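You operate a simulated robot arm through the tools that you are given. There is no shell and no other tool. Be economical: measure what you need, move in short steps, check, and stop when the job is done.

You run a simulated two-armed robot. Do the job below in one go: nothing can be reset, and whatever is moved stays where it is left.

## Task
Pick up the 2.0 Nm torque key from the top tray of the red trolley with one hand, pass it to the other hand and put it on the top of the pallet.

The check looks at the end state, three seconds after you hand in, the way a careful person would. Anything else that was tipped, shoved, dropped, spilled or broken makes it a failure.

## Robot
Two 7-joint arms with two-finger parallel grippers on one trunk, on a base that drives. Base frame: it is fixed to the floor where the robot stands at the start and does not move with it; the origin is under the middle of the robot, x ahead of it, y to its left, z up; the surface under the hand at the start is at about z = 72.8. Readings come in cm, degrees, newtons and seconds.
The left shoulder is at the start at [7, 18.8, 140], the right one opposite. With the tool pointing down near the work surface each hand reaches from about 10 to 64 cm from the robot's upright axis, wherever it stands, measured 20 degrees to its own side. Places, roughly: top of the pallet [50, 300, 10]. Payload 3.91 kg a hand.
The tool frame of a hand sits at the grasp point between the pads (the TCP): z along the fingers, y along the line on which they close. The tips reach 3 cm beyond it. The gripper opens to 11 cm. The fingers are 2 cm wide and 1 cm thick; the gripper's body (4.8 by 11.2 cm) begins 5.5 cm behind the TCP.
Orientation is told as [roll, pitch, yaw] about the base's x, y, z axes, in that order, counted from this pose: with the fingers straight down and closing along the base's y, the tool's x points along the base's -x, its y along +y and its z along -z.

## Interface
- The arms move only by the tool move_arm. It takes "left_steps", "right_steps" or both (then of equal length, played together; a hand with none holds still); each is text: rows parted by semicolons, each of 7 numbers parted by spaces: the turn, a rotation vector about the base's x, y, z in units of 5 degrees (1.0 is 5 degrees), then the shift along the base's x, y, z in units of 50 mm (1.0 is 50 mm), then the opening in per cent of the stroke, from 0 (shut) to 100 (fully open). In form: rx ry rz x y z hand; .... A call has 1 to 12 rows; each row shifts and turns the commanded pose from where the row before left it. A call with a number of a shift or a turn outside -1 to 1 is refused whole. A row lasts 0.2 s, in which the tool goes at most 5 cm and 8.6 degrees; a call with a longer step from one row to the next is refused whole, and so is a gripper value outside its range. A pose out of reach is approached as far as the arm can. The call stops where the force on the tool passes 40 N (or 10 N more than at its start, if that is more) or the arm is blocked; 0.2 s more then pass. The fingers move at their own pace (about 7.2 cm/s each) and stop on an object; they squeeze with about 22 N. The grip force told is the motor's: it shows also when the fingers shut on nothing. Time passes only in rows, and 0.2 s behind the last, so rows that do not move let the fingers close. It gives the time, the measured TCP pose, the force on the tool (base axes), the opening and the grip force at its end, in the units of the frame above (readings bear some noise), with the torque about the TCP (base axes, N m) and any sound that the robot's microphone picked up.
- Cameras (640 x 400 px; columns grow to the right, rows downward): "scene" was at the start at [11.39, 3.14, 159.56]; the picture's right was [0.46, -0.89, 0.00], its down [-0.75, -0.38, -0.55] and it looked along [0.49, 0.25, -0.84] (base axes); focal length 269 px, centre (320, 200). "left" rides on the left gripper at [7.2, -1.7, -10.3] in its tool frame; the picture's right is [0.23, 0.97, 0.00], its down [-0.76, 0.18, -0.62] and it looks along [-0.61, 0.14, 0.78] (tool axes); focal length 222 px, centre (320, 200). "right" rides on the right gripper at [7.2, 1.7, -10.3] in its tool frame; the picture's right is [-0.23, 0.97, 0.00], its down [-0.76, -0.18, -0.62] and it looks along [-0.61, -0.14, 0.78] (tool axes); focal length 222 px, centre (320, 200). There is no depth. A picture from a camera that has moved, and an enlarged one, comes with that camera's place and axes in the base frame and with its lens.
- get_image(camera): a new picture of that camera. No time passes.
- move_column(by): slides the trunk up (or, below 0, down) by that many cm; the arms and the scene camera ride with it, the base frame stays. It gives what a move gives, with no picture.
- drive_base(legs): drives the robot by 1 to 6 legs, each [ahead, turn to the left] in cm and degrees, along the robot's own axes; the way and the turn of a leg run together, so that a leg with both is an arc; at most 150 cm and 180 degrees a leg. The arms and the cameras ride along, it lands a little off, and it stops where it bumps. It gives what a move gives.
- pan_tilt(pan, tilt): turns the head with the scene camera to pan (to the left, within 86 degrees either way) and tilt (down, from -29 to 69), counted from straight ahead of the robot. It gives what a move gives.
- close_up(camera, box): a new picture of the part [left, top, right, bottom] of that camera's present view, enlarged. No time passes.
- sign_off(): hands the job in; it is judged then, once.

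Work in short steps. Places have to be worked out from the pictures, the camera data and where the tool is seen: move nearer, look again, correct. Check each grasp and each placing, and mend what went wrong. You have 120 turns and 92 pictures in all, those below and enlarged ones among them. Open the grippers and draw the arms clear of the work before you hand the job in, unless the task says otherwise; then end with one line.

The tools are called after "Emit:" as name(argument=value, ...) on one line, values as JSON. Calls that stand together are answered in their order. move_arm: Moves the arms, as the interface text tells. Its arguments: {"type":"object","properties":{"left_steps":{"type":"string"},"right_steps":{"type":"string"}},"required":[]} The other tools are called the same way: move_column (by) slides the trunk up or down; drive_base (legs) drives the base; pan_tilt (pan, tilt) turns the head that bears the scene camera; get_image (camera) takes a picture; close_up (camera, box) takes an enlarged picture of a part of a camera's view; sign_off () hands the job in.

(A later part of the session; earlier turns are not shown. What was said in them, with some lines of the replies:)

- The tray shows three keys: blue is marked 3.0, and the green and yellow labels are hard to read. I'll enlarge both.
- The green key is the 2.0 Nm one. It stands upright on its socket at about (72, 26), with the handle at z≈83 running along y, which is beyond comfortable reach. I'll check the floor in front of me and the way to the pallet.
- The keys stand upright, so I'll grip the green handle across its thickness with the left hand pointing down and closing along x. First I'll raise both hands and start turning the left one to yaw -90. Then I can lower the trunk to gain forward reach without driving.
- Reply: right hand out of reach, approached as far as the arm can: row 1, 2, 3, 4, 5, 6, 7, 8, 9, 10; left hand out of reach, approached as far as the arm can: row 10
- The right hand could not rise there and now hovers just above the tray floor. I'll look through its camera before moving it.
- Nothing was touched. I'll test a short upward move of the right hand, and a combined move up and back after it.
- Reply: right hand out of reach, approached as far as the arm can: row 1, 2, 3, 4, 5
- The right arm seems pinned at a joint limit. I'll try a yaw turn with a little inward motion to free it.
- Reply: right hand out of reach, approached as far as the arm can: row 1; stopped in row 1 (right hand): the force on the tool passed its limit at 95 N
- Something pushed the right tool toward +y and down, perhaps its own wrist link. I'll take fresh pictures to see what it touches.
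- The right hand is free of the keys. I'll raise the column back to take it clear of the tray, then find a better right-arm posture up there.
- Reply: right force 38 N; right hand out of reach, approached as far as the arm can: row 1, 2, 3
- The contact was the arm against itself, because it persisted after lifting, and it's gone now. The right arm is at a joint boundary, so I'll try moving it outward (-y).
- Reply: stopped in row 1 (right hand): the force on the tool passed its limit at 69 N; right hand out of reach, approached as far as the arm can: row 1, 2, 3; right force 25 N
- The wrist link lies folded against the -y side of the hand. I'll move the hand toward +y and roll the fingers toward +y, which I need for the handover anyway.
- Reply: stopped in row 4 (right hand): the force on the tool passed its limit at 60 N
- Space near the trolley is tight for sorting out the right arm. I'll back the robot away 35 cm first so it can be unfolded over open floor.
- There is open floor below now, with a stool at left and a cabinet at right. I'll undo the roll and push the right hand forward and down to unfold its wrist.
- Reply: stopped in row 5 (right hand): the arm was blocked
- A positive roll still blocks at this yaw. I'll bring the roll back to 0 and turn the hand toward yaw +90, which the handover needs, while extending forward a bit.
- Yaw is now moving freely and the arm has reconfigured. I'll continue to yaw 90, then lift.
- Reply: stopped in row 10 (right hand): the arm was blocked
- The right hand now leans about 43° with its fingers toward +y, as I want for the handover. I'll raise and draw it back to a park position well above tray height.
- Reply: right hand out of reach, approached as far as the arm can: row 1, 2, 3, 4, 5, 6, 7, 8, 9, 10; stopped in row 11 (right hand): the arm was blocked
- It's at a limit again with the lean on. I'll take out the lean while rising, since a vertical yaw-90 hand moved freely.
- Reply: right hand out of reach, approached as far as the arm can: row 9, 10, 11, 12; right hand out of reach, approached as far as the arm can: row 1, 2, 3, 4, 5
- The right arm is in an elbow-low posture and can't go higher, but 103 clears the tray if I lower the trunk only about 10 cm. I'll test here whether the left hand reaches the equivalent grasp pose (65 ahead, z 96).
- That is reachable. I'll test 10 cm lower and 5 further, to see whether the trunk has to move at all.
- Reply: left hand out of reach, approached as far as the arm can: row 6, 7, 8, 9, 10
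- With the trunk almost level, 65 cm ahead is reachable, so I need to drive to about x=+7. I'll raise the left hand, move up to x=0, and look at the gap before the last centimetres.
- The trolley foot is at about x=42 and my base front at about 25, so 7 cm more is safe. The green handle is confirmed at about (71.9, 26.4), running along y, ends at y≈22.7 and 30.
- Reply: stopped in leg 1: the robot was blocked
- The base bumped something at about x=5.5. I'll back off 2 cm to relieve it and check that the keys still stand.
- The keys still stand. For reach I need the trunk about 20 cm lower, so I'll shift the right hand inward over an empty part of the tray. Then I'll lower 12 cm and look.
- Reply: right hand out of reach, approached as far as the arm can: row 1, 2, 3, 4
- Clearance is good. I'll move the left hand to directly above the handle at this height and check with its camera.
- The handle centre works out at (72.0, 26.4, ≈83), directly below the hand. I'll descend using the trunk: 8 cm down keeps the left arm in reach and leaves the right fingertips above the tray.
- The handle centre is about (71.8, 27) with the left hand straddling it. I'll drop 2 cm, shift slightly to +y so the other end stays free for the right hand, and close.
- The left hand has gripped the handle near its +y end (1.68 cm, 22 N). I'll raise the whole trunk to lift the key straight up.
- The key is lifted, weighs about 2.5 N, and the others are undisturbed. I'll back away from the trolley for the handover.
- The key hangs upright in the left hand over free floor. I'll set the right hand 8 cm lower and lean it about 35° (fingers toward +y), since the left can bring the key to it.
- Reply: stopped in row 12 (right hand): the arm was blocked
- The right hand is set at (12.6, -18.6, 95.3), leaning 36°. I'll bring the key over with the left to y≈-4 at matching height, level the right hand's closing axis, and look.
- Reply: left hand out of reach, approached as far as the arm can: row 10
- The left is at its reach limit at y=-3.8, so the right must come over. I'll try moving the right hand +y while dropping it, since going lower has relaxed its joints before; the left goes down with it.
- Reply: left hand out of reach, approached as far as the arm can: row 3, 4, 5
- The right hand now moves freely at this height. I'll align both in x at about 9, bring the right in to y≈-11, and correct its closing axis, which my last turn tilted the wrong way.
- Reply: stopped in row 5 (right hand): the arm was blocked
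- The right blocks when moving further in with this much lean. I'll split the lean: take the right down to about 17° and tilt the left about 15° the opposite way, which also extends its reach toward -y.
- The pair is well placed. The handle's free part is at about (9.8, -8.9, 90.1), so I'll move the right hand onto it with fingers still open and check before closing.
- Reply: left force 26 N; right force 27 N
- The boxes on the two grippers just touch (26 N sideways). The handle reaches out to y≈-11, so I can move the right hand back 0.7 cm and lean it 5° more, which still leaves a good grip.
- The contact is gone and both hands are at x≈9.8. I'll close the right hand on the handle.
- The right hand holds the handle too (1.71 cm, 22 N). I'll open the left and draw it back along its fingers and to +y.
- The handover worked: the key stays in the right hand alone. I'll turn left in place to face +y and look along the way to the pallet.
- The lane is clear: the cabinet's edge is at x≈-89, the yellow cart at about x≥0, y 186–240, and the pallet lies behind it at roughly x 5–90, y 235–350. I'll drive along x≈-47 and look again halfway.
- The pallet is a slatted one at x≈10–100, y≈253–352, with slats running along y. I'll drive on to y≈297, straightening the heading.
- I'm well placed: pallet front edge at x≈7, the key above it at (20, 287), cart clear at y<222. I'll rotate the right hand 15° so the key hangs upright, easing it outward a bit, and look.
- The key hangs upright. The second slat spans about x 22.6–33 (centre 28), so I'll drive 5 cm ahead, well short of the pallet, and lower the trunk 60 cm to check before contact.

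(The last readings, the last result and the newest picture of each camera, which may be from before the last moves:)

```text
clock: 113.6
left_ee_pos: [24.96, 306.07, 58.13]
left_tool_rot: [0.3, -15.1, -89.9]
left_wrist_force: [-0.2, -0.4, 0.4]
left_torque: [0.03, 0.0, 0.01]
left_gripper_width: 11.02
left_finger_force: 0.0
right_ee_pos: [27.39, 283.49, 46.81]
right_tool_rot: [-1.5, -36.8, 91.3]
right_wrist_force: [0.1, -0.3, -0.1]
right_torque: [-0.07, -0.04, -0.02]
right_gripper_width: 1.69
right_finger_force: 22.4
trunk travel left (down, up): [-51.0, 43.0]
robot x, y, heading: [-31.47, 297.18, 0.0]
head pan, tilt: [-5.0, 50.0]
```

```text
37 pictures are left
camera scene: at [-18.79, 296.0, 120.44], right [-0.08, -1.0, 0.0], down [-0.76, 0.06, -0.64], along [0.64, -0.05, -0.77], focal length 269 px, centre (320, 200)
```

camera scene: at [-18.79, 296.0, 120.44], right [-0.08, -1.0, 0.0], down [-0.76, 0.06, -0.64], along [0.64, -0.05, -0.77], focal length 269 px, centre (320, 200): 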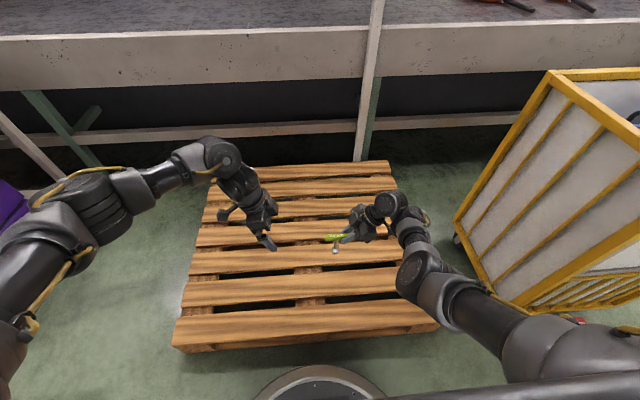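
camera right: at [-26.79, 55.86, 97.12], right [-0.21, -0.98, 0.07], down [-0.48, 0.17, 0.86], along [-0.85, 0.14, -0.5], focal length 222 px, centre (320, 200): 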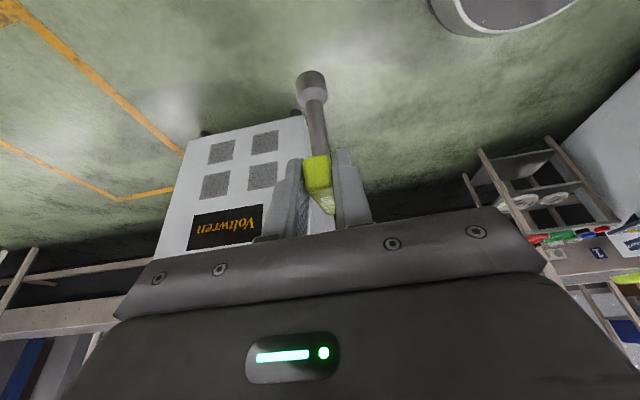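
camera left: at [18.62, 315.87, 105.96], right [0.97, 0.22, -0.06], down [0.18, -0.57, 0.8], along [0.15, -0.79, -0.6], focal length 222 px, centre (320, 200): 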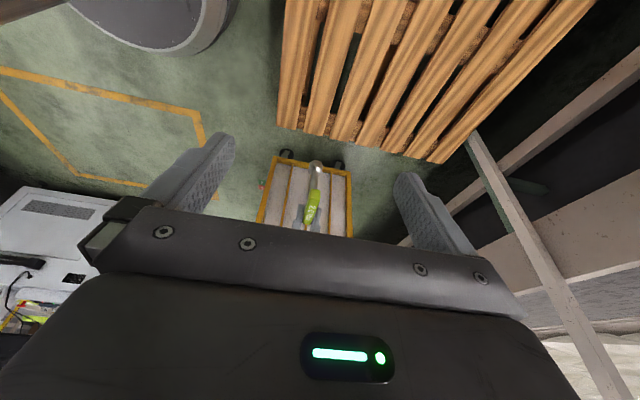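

All clear. I'll lower another 16 cm (key bottom to about 20) and check the fine geometry.

Emit:
move_column(by=-16)

Emit:
get_image(camera="scene")

Emit:
get_image(camera="left")

Emit:
get_image(camera="right")

```text
clock: 115.5
left_ee_pos: [24.91, 306.11, 42.09]
left_tool_rot: [0.4, -15.1, -89.8]
left_wrist_force: [-1.1, 1.0, -0.5]
left_torque: [0.03, -0.01, 0.03]
left_gripper_width: 10.98
left_finger_force: 0.1
right_ee_pos: [27.31, 283.42, 31.01]
right_tool_rot: [-1.4, -36.6, 91.2]
right_wrist_force: [-1.0, -0.3, -0.3]
right_torque: [-0.11, 0.0, 0.02]
right_gripper_width: 1.63
right_finger_force: 22.5
trunk travel left (down, up): [-35.0, 59.0]
robot x, y, heading: [-31.54, 296.65, 0.2]
head pan, tilt: [-5.0, 50.0]
```

```text
36 pictures are left
camera scene: at [-18.81, 296.0, 104.45], right [-0.08, -1.0, 0.0], down [-0.76, 0.06, -0.64], along [0.64, -0.05, -0.77], focal length 269 px, centre (320, 200)
```

scene: 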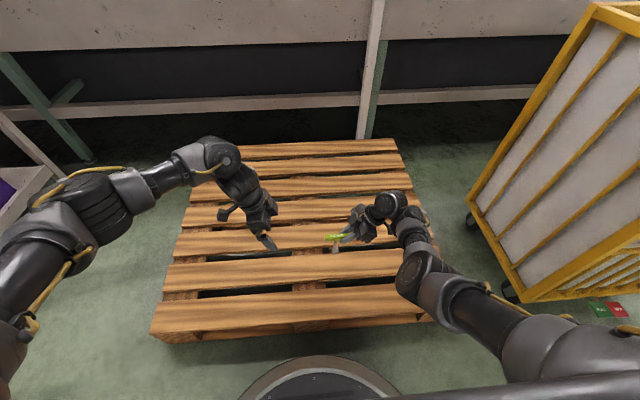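

```text
35 pictures are left
camera left: at [23.19, 315.83, 50.28], right [0.97, 0.22, -0.05], down [0.17, -0.57, 0.8], along [0.15, -0.79, -0.6], focal length 222 px, centre (320, 200)
```

left: 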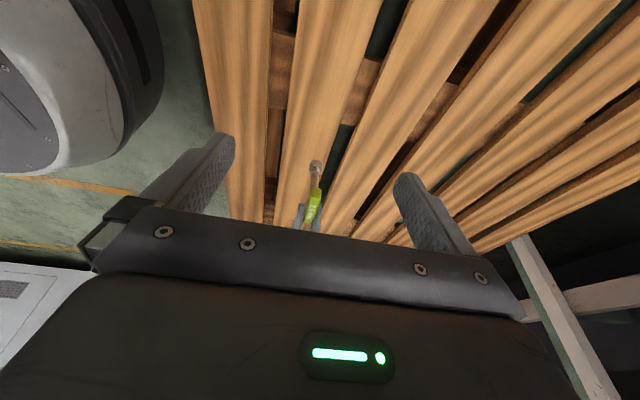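

```text
34 pictures are left
camera right: at [25.73, 271.66, 34.79], right [-0.98, 0.17, 0.12], down [0.16, 0.24, 0.96], along [0.14, 0.96, -0.26], focal length 222 px, centre (320, 200)
```

right: 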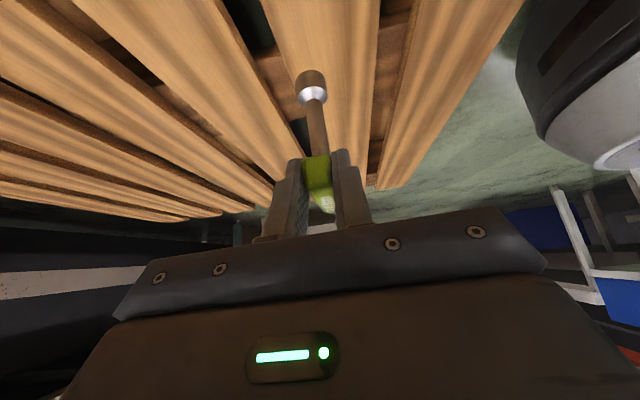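

From both hand cameras the socket bottom is at (27.6, 286.6, ≈19.8), on the middle of slat two. I'll enlarge the view to check that it's vertical sideways.

Emit:
close_up(camera="scene", box=[300, 210, 380, 260])

Emit:
close_up(camera="left", box=[270, 130, 370, 240])

```text
8.00 times, centred on (340, 235) of scene
camera zoom: at [-18.81, 296.0, 104.45], right [-0.08, -1.0, 0.0], down [-0.76, 0.06, -0.64], along [0.64, -0.05, -0.77], focal length 2150 px, centre (160, -80)
```

zoom: 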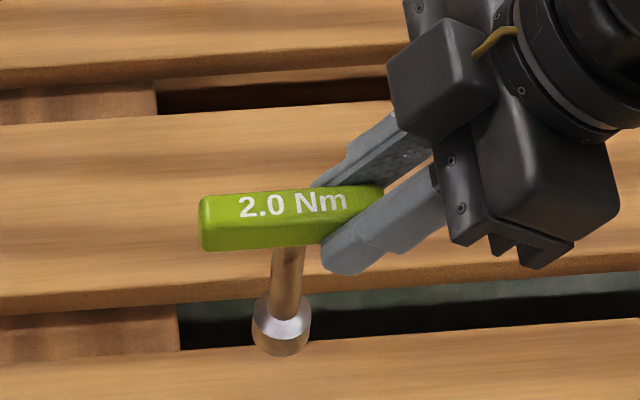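

```text
3.64 times, centred on (320, 185) of left
camera zoom: at [23.19, 315.83, 50.28], right [0.97, 0.22, -0.05], down [0.17, -0.57, 0.8], along [0.15, -0.79, -0.6], focal length 808 px, centre (320, 254)
```

zoom: 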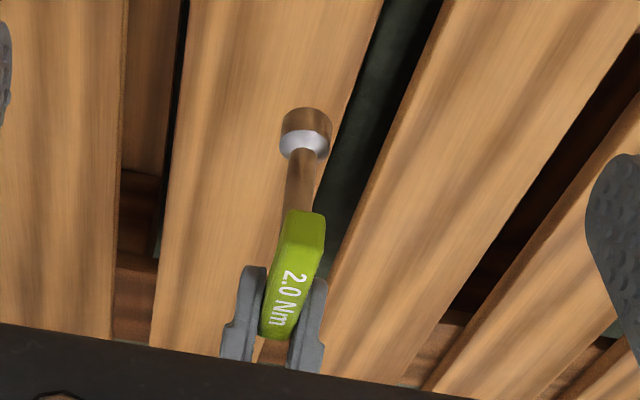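

The key is vertical and centred over slat two (x 22–32), with its bottom about 8–10 cm above the wood. I'll lower 7 cm by trunk, then measure again.

Emit:
move_column(by=-7)

Emit:
close_up(camera="left", box=[270, 100, 370, 220])

Emit:
close_up(camera="scene", box=[300, 210, 380, 260])

```text
clock: 116.5
left_ee_pos: [24.92, 306.13, 35.31]
left_tool_rot: [0.5, -15.3, -90.1]
left_wrist_force: [-0.1, 0.3, -0.7]
left_torque: [0.0, 0.01, 0.0]
left_gripper_width: 11.04
left_finger_force: 0.1
right_ee_pos: [27.37, 283.5, 24.16]
right_tool_rot: [-1.7, -36.7, 91.4]
right_wrist_force: [-1.2, -1.7, 14.7]
right_torque: [0.2, 0.22, -0.01]
right_gripper_width: 1.71
right_finger_force: 22.3
trunk travel left (down, up): [-28.0, 66.0]
robot x, y, heading: [-31.53, 296.81, 0.6]
head pan, tilt: [-5.0, 50.0]
```

```text
3.33 times, centred on (320, 160) of left
camera zoom: at [23.14, 315.83, 43.38], right [0.97, 0.22, -0.05], down [0.17, -0.57, 0.8], along [0.15, -0.79, -0.6], focal length 740 px, centre (320, 333)
```

zoom: 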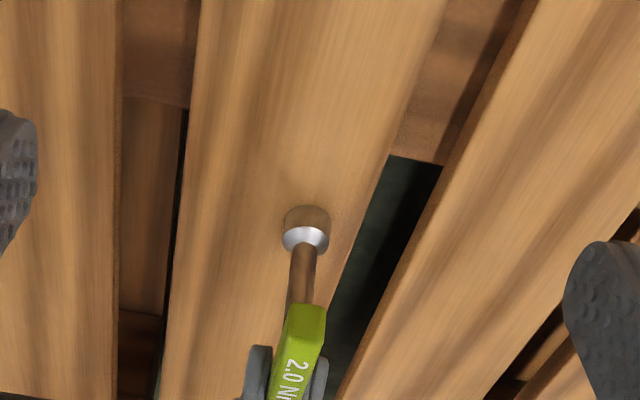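

```text
8.00 times, centred on (340, 235) of scene
camera zoom: at [-18.95, 296.02, 97.48], right [-0.08, -1.0, 0.0], down [-0.76, 0.06, -0.64], along [0.64, -0.05, -0.77], focal length 2150 px, centre (160, -80)
```

zoom: 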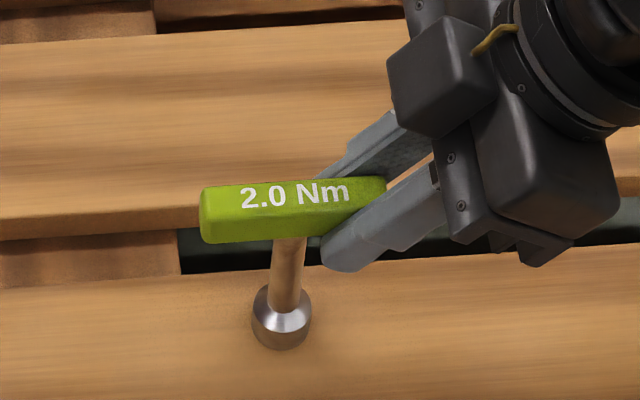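

The socket has touched down: 14.7 N upward with the TCP at z=24.2, in the middle of the slat. I'll relieve the pressure by about 1 mm and open the fingers slowly, without moving.

Emit:
move_arm(right_steps="0 0 0 0 0 0.02 0;0 0 0 0 0 0 8;0 0 0 0 0 0 18;0 0 0 0 0 0 24;0 0 0 0 0 0 30;0 0 0 0 0 0 30")

Emit:
close_up(camera="scene", box=[300, 210, 380, 260])

Emit:
get_image(camera="right")

```text
clock: 117.9
left_ee_pos: [25.0, 306.05, 35.06]
left_tool_rot: [0.4, -15.1, -89.9]
left_wrist_force: [0.4, -0.8, 0.2]
left_torque: [0.01, 0.02, 0.0]
left_gripper_width: 11.0
left_finger_force: 0.1
right_ee_pos: [27.46, 283.51, 24.0]
right_tool_rot: [-1.4, -36.8, 91.4]
right_wrist_force: [-0.4, 0.3, -0.7]
right_torque: [0.02, 0.02, 0.0]
right_gripper_width: 3.33
right_finger_force: 0.1
trunk travel left (down, up): [-28.0, 66.0]
robot x, y, heading: [-31.87, 296.55, 0.0]
head pan, tilt: [-5.0, 50.0]
```

```text
8.00 times, centred on (340, 235) of scene
camera zoom: at [-18.81, 296.0, 97.44], right [-0.08, -1.0, 0.0], down [-0.76, 0.06, -0.64], along [0.64, -0.05, -0.77], focal length 2150 px, centre (160, -80)
```

zoom: 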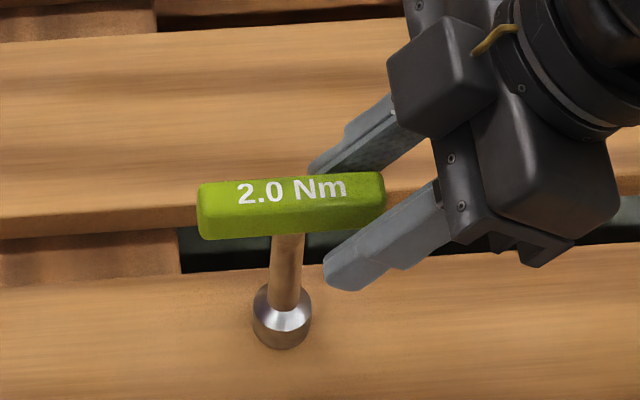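

```text
28 pictures are left
camera right: at [25.75, 271.66, 27.9], right [-0.98, 0.17, 0.12], down [0.16, 0.24, 0.96], along [0.14, 0.96, -0.26], focal length 222 px, centre (320, 200)
```

right: 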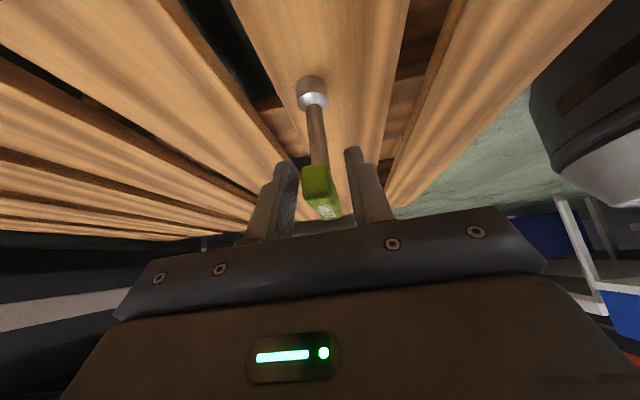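

The key stands on its own on the slat. I'll open the right hand fully and raise the trunk straight up, since only free space lies that way.

Emit:
move_arm(right_steps="0 0 0 0 0 0 50;0 0 0 0 0 0 75;0 0 0 0 0 0 75")

Emit:
move_column(by=40)

Emit:
get_image(camera="scene")

```text
clock: 118.7
left_ee_pos: [24.99, 306.08, 35.05]
left_tool_rot: [0.4, -15.1, -89.9]
left_wrist_force: [-1.0, -0.1, -0.2]
left_torque: [-0.01, 0.03, 0.0]
left_gripper_width: 11.01
left_finger_force: 0.1
right_ee_pos: [27.3, 283.44, 23.95]
right_tool_rot: [-1.4, -36.8, 91.3]
right_wrist_force: [-1.6, 0.5, 0.4]
right_torque: [-0.03, -0.01, -0.03]
right_gripper_width: 8.26
right_finger_force: 0.1
trunk travel left (down, up): [-28.0, 66.0]
robot x, y, heading: [-31.69, 296.52, 0.2]
head pan, tilt: [-5.0, 50.0]
```

```text
clock: 122.6
left_ee_pos: [24.96, 306.07, 75.15]
left_tool_rot: [0.3, -15.1, -89.8]
left_wrist_force: [0.1, -0.5, 0.9]
left_torque: [0.02, 0.0, 0.0]
left_gripper_width: 11.02
left_finger_force: 0.0
right_ee_pos: [27.41, 283.61, 64.01]
right_tool_rot: [-1.4, -36.8, 91.3]
right_wrist_force: [0.2, 0.5, 0.0]
right_torque: [0.02, 0.04, 0.0]
right_gripper_width: 8.26
right_finger_force: 0.1
trunk travel left (down, up): [-68.0, 26.0]
robot x, y, heading: [-31.86, 296.87, 0.3]
head pan, tilt: [-5.0, 50.0]
```

```text
27 pictures are left
camera scene: at [-18.79, 296.0, 137.44], right [-0.08, -1.0, 0.0], down [-0.76, 0.06, -0.64], along [0.64, -0.05, -0.77], focal length 269 px, centre (320, 200)
```

scene: 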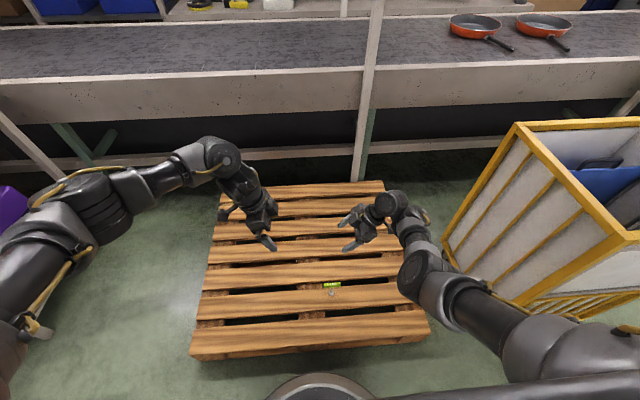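

The key stands on the slat and both hands are clear. I'll back the robot off 35 cm, open the right gripper fully and take a last close look.

Emit:
drive_base(legs=[[-35, 0]])

Emit:
move_arm(right_steps="0 0 0 0 0 0 100;0 0 0 0 0 0 100")

Emit:
get_image(camera="scene")

Emit:
close_up(camera="scene", box=[280, 170, 400, 260])

```text
clock: 124.8
left_ee_pos: [-9.34, 306.14, 75.2]
left_tool_rot: [0.3, -15.1, -89.9]
left_wrist_force: [-1.0, -0.8, -0.1]
left_torque: [0.01, -0.01, -0.01]
left_gripper_width: 10.98
left_finger_force: 0.1
right_ee_pos: [-6.91, 283.38, 64.06]
right_tool_rot: [-1.4, -36.8, 91.4]
right_wrist_force: [-0.7, 0.5, 0.7]
right_torque: [-0.01, -0.03, -0.03]
right_gripper_width: 8.25
right_finger_force: 0.0
trunk travel left (down, up): [-68.0, 26.0]
robot x, y, heading: [-65.56, 296.51, 0.3]
head pan, tilt: [-5.0, 50.0]
```

```text
clock: 125.4
left_ee_pos: [-9.24, 306.05, 75.15]
left_tool_rot: [0.4, -15.1, -89.9]
left_wrist_force: [-0.3, 0.5, -0.7]
left_torque: [-0.01, 0.03, 0.03]
left_gripper_width: 10.98
left_finger_force: 0.0
right_ee_pos: [-6.94, 283.48, 63.94]
right_tool_rot: [-1.4, -36.8, 91.4]
right_wrist_force: [0.1, 0.0, 0.3]
right_torque: [0.02, 0.04, 0.01]
right_gripper_width: 11.0
right_finger_force: 0.1
trunk travel left (down, up): [-68.0, 26.0]
robot x, y, heading: [-65.47, 296.88, 0.4]
head pan, tilt: [-5.0, 50.0]
```

```text
26 pictures are left
camera scene: at [-53.1, 295.9, 137.45], right [-0.08, -1.0, 0.0], down [-0.76, 0.06, -0.64], along [0.64, -0.05, -0.77], focal length 269 px, centre (320, 200)
```

scene: 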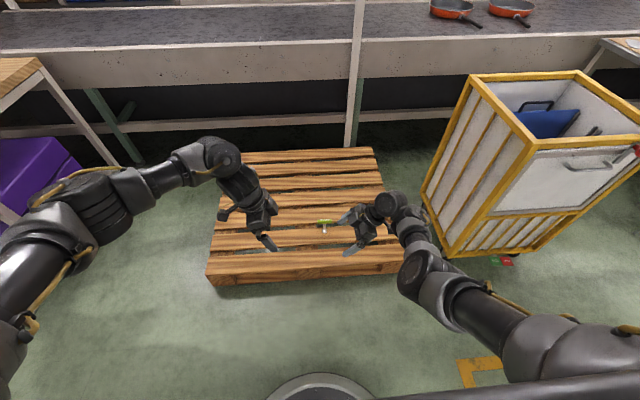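

```text
4.44 times, centred on (340, 215) of scene
camera zoom: at [-53.1, 295.9, 137.45], right [-0.08, -1.0, 0.0], down [-0.76, 0.06, -0.64], along [0.64, -0.05, -0.77], focal length 1194 px, centre (231, 133)
```

zoom: 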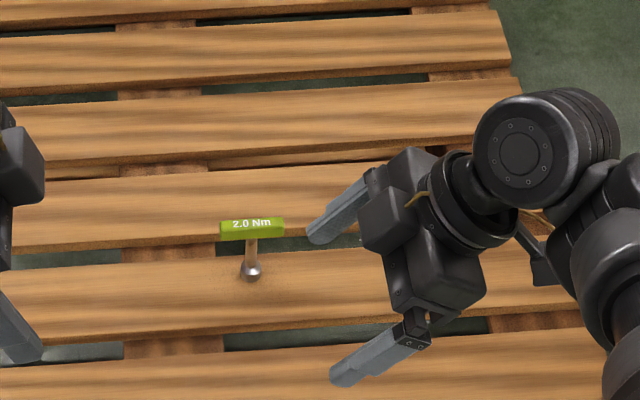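

The key stands steady on the pallet, both grippers are open and the arms are clear. I'm handing in.

Emit:
sign_off()

```text
The job is handed in.
```

The 2.0 Nm torque key was picked with the left hand, passed to the right, and now stands upright on top of the pallet; the base bumped once near the trolley, but the other two keys stayed standing.
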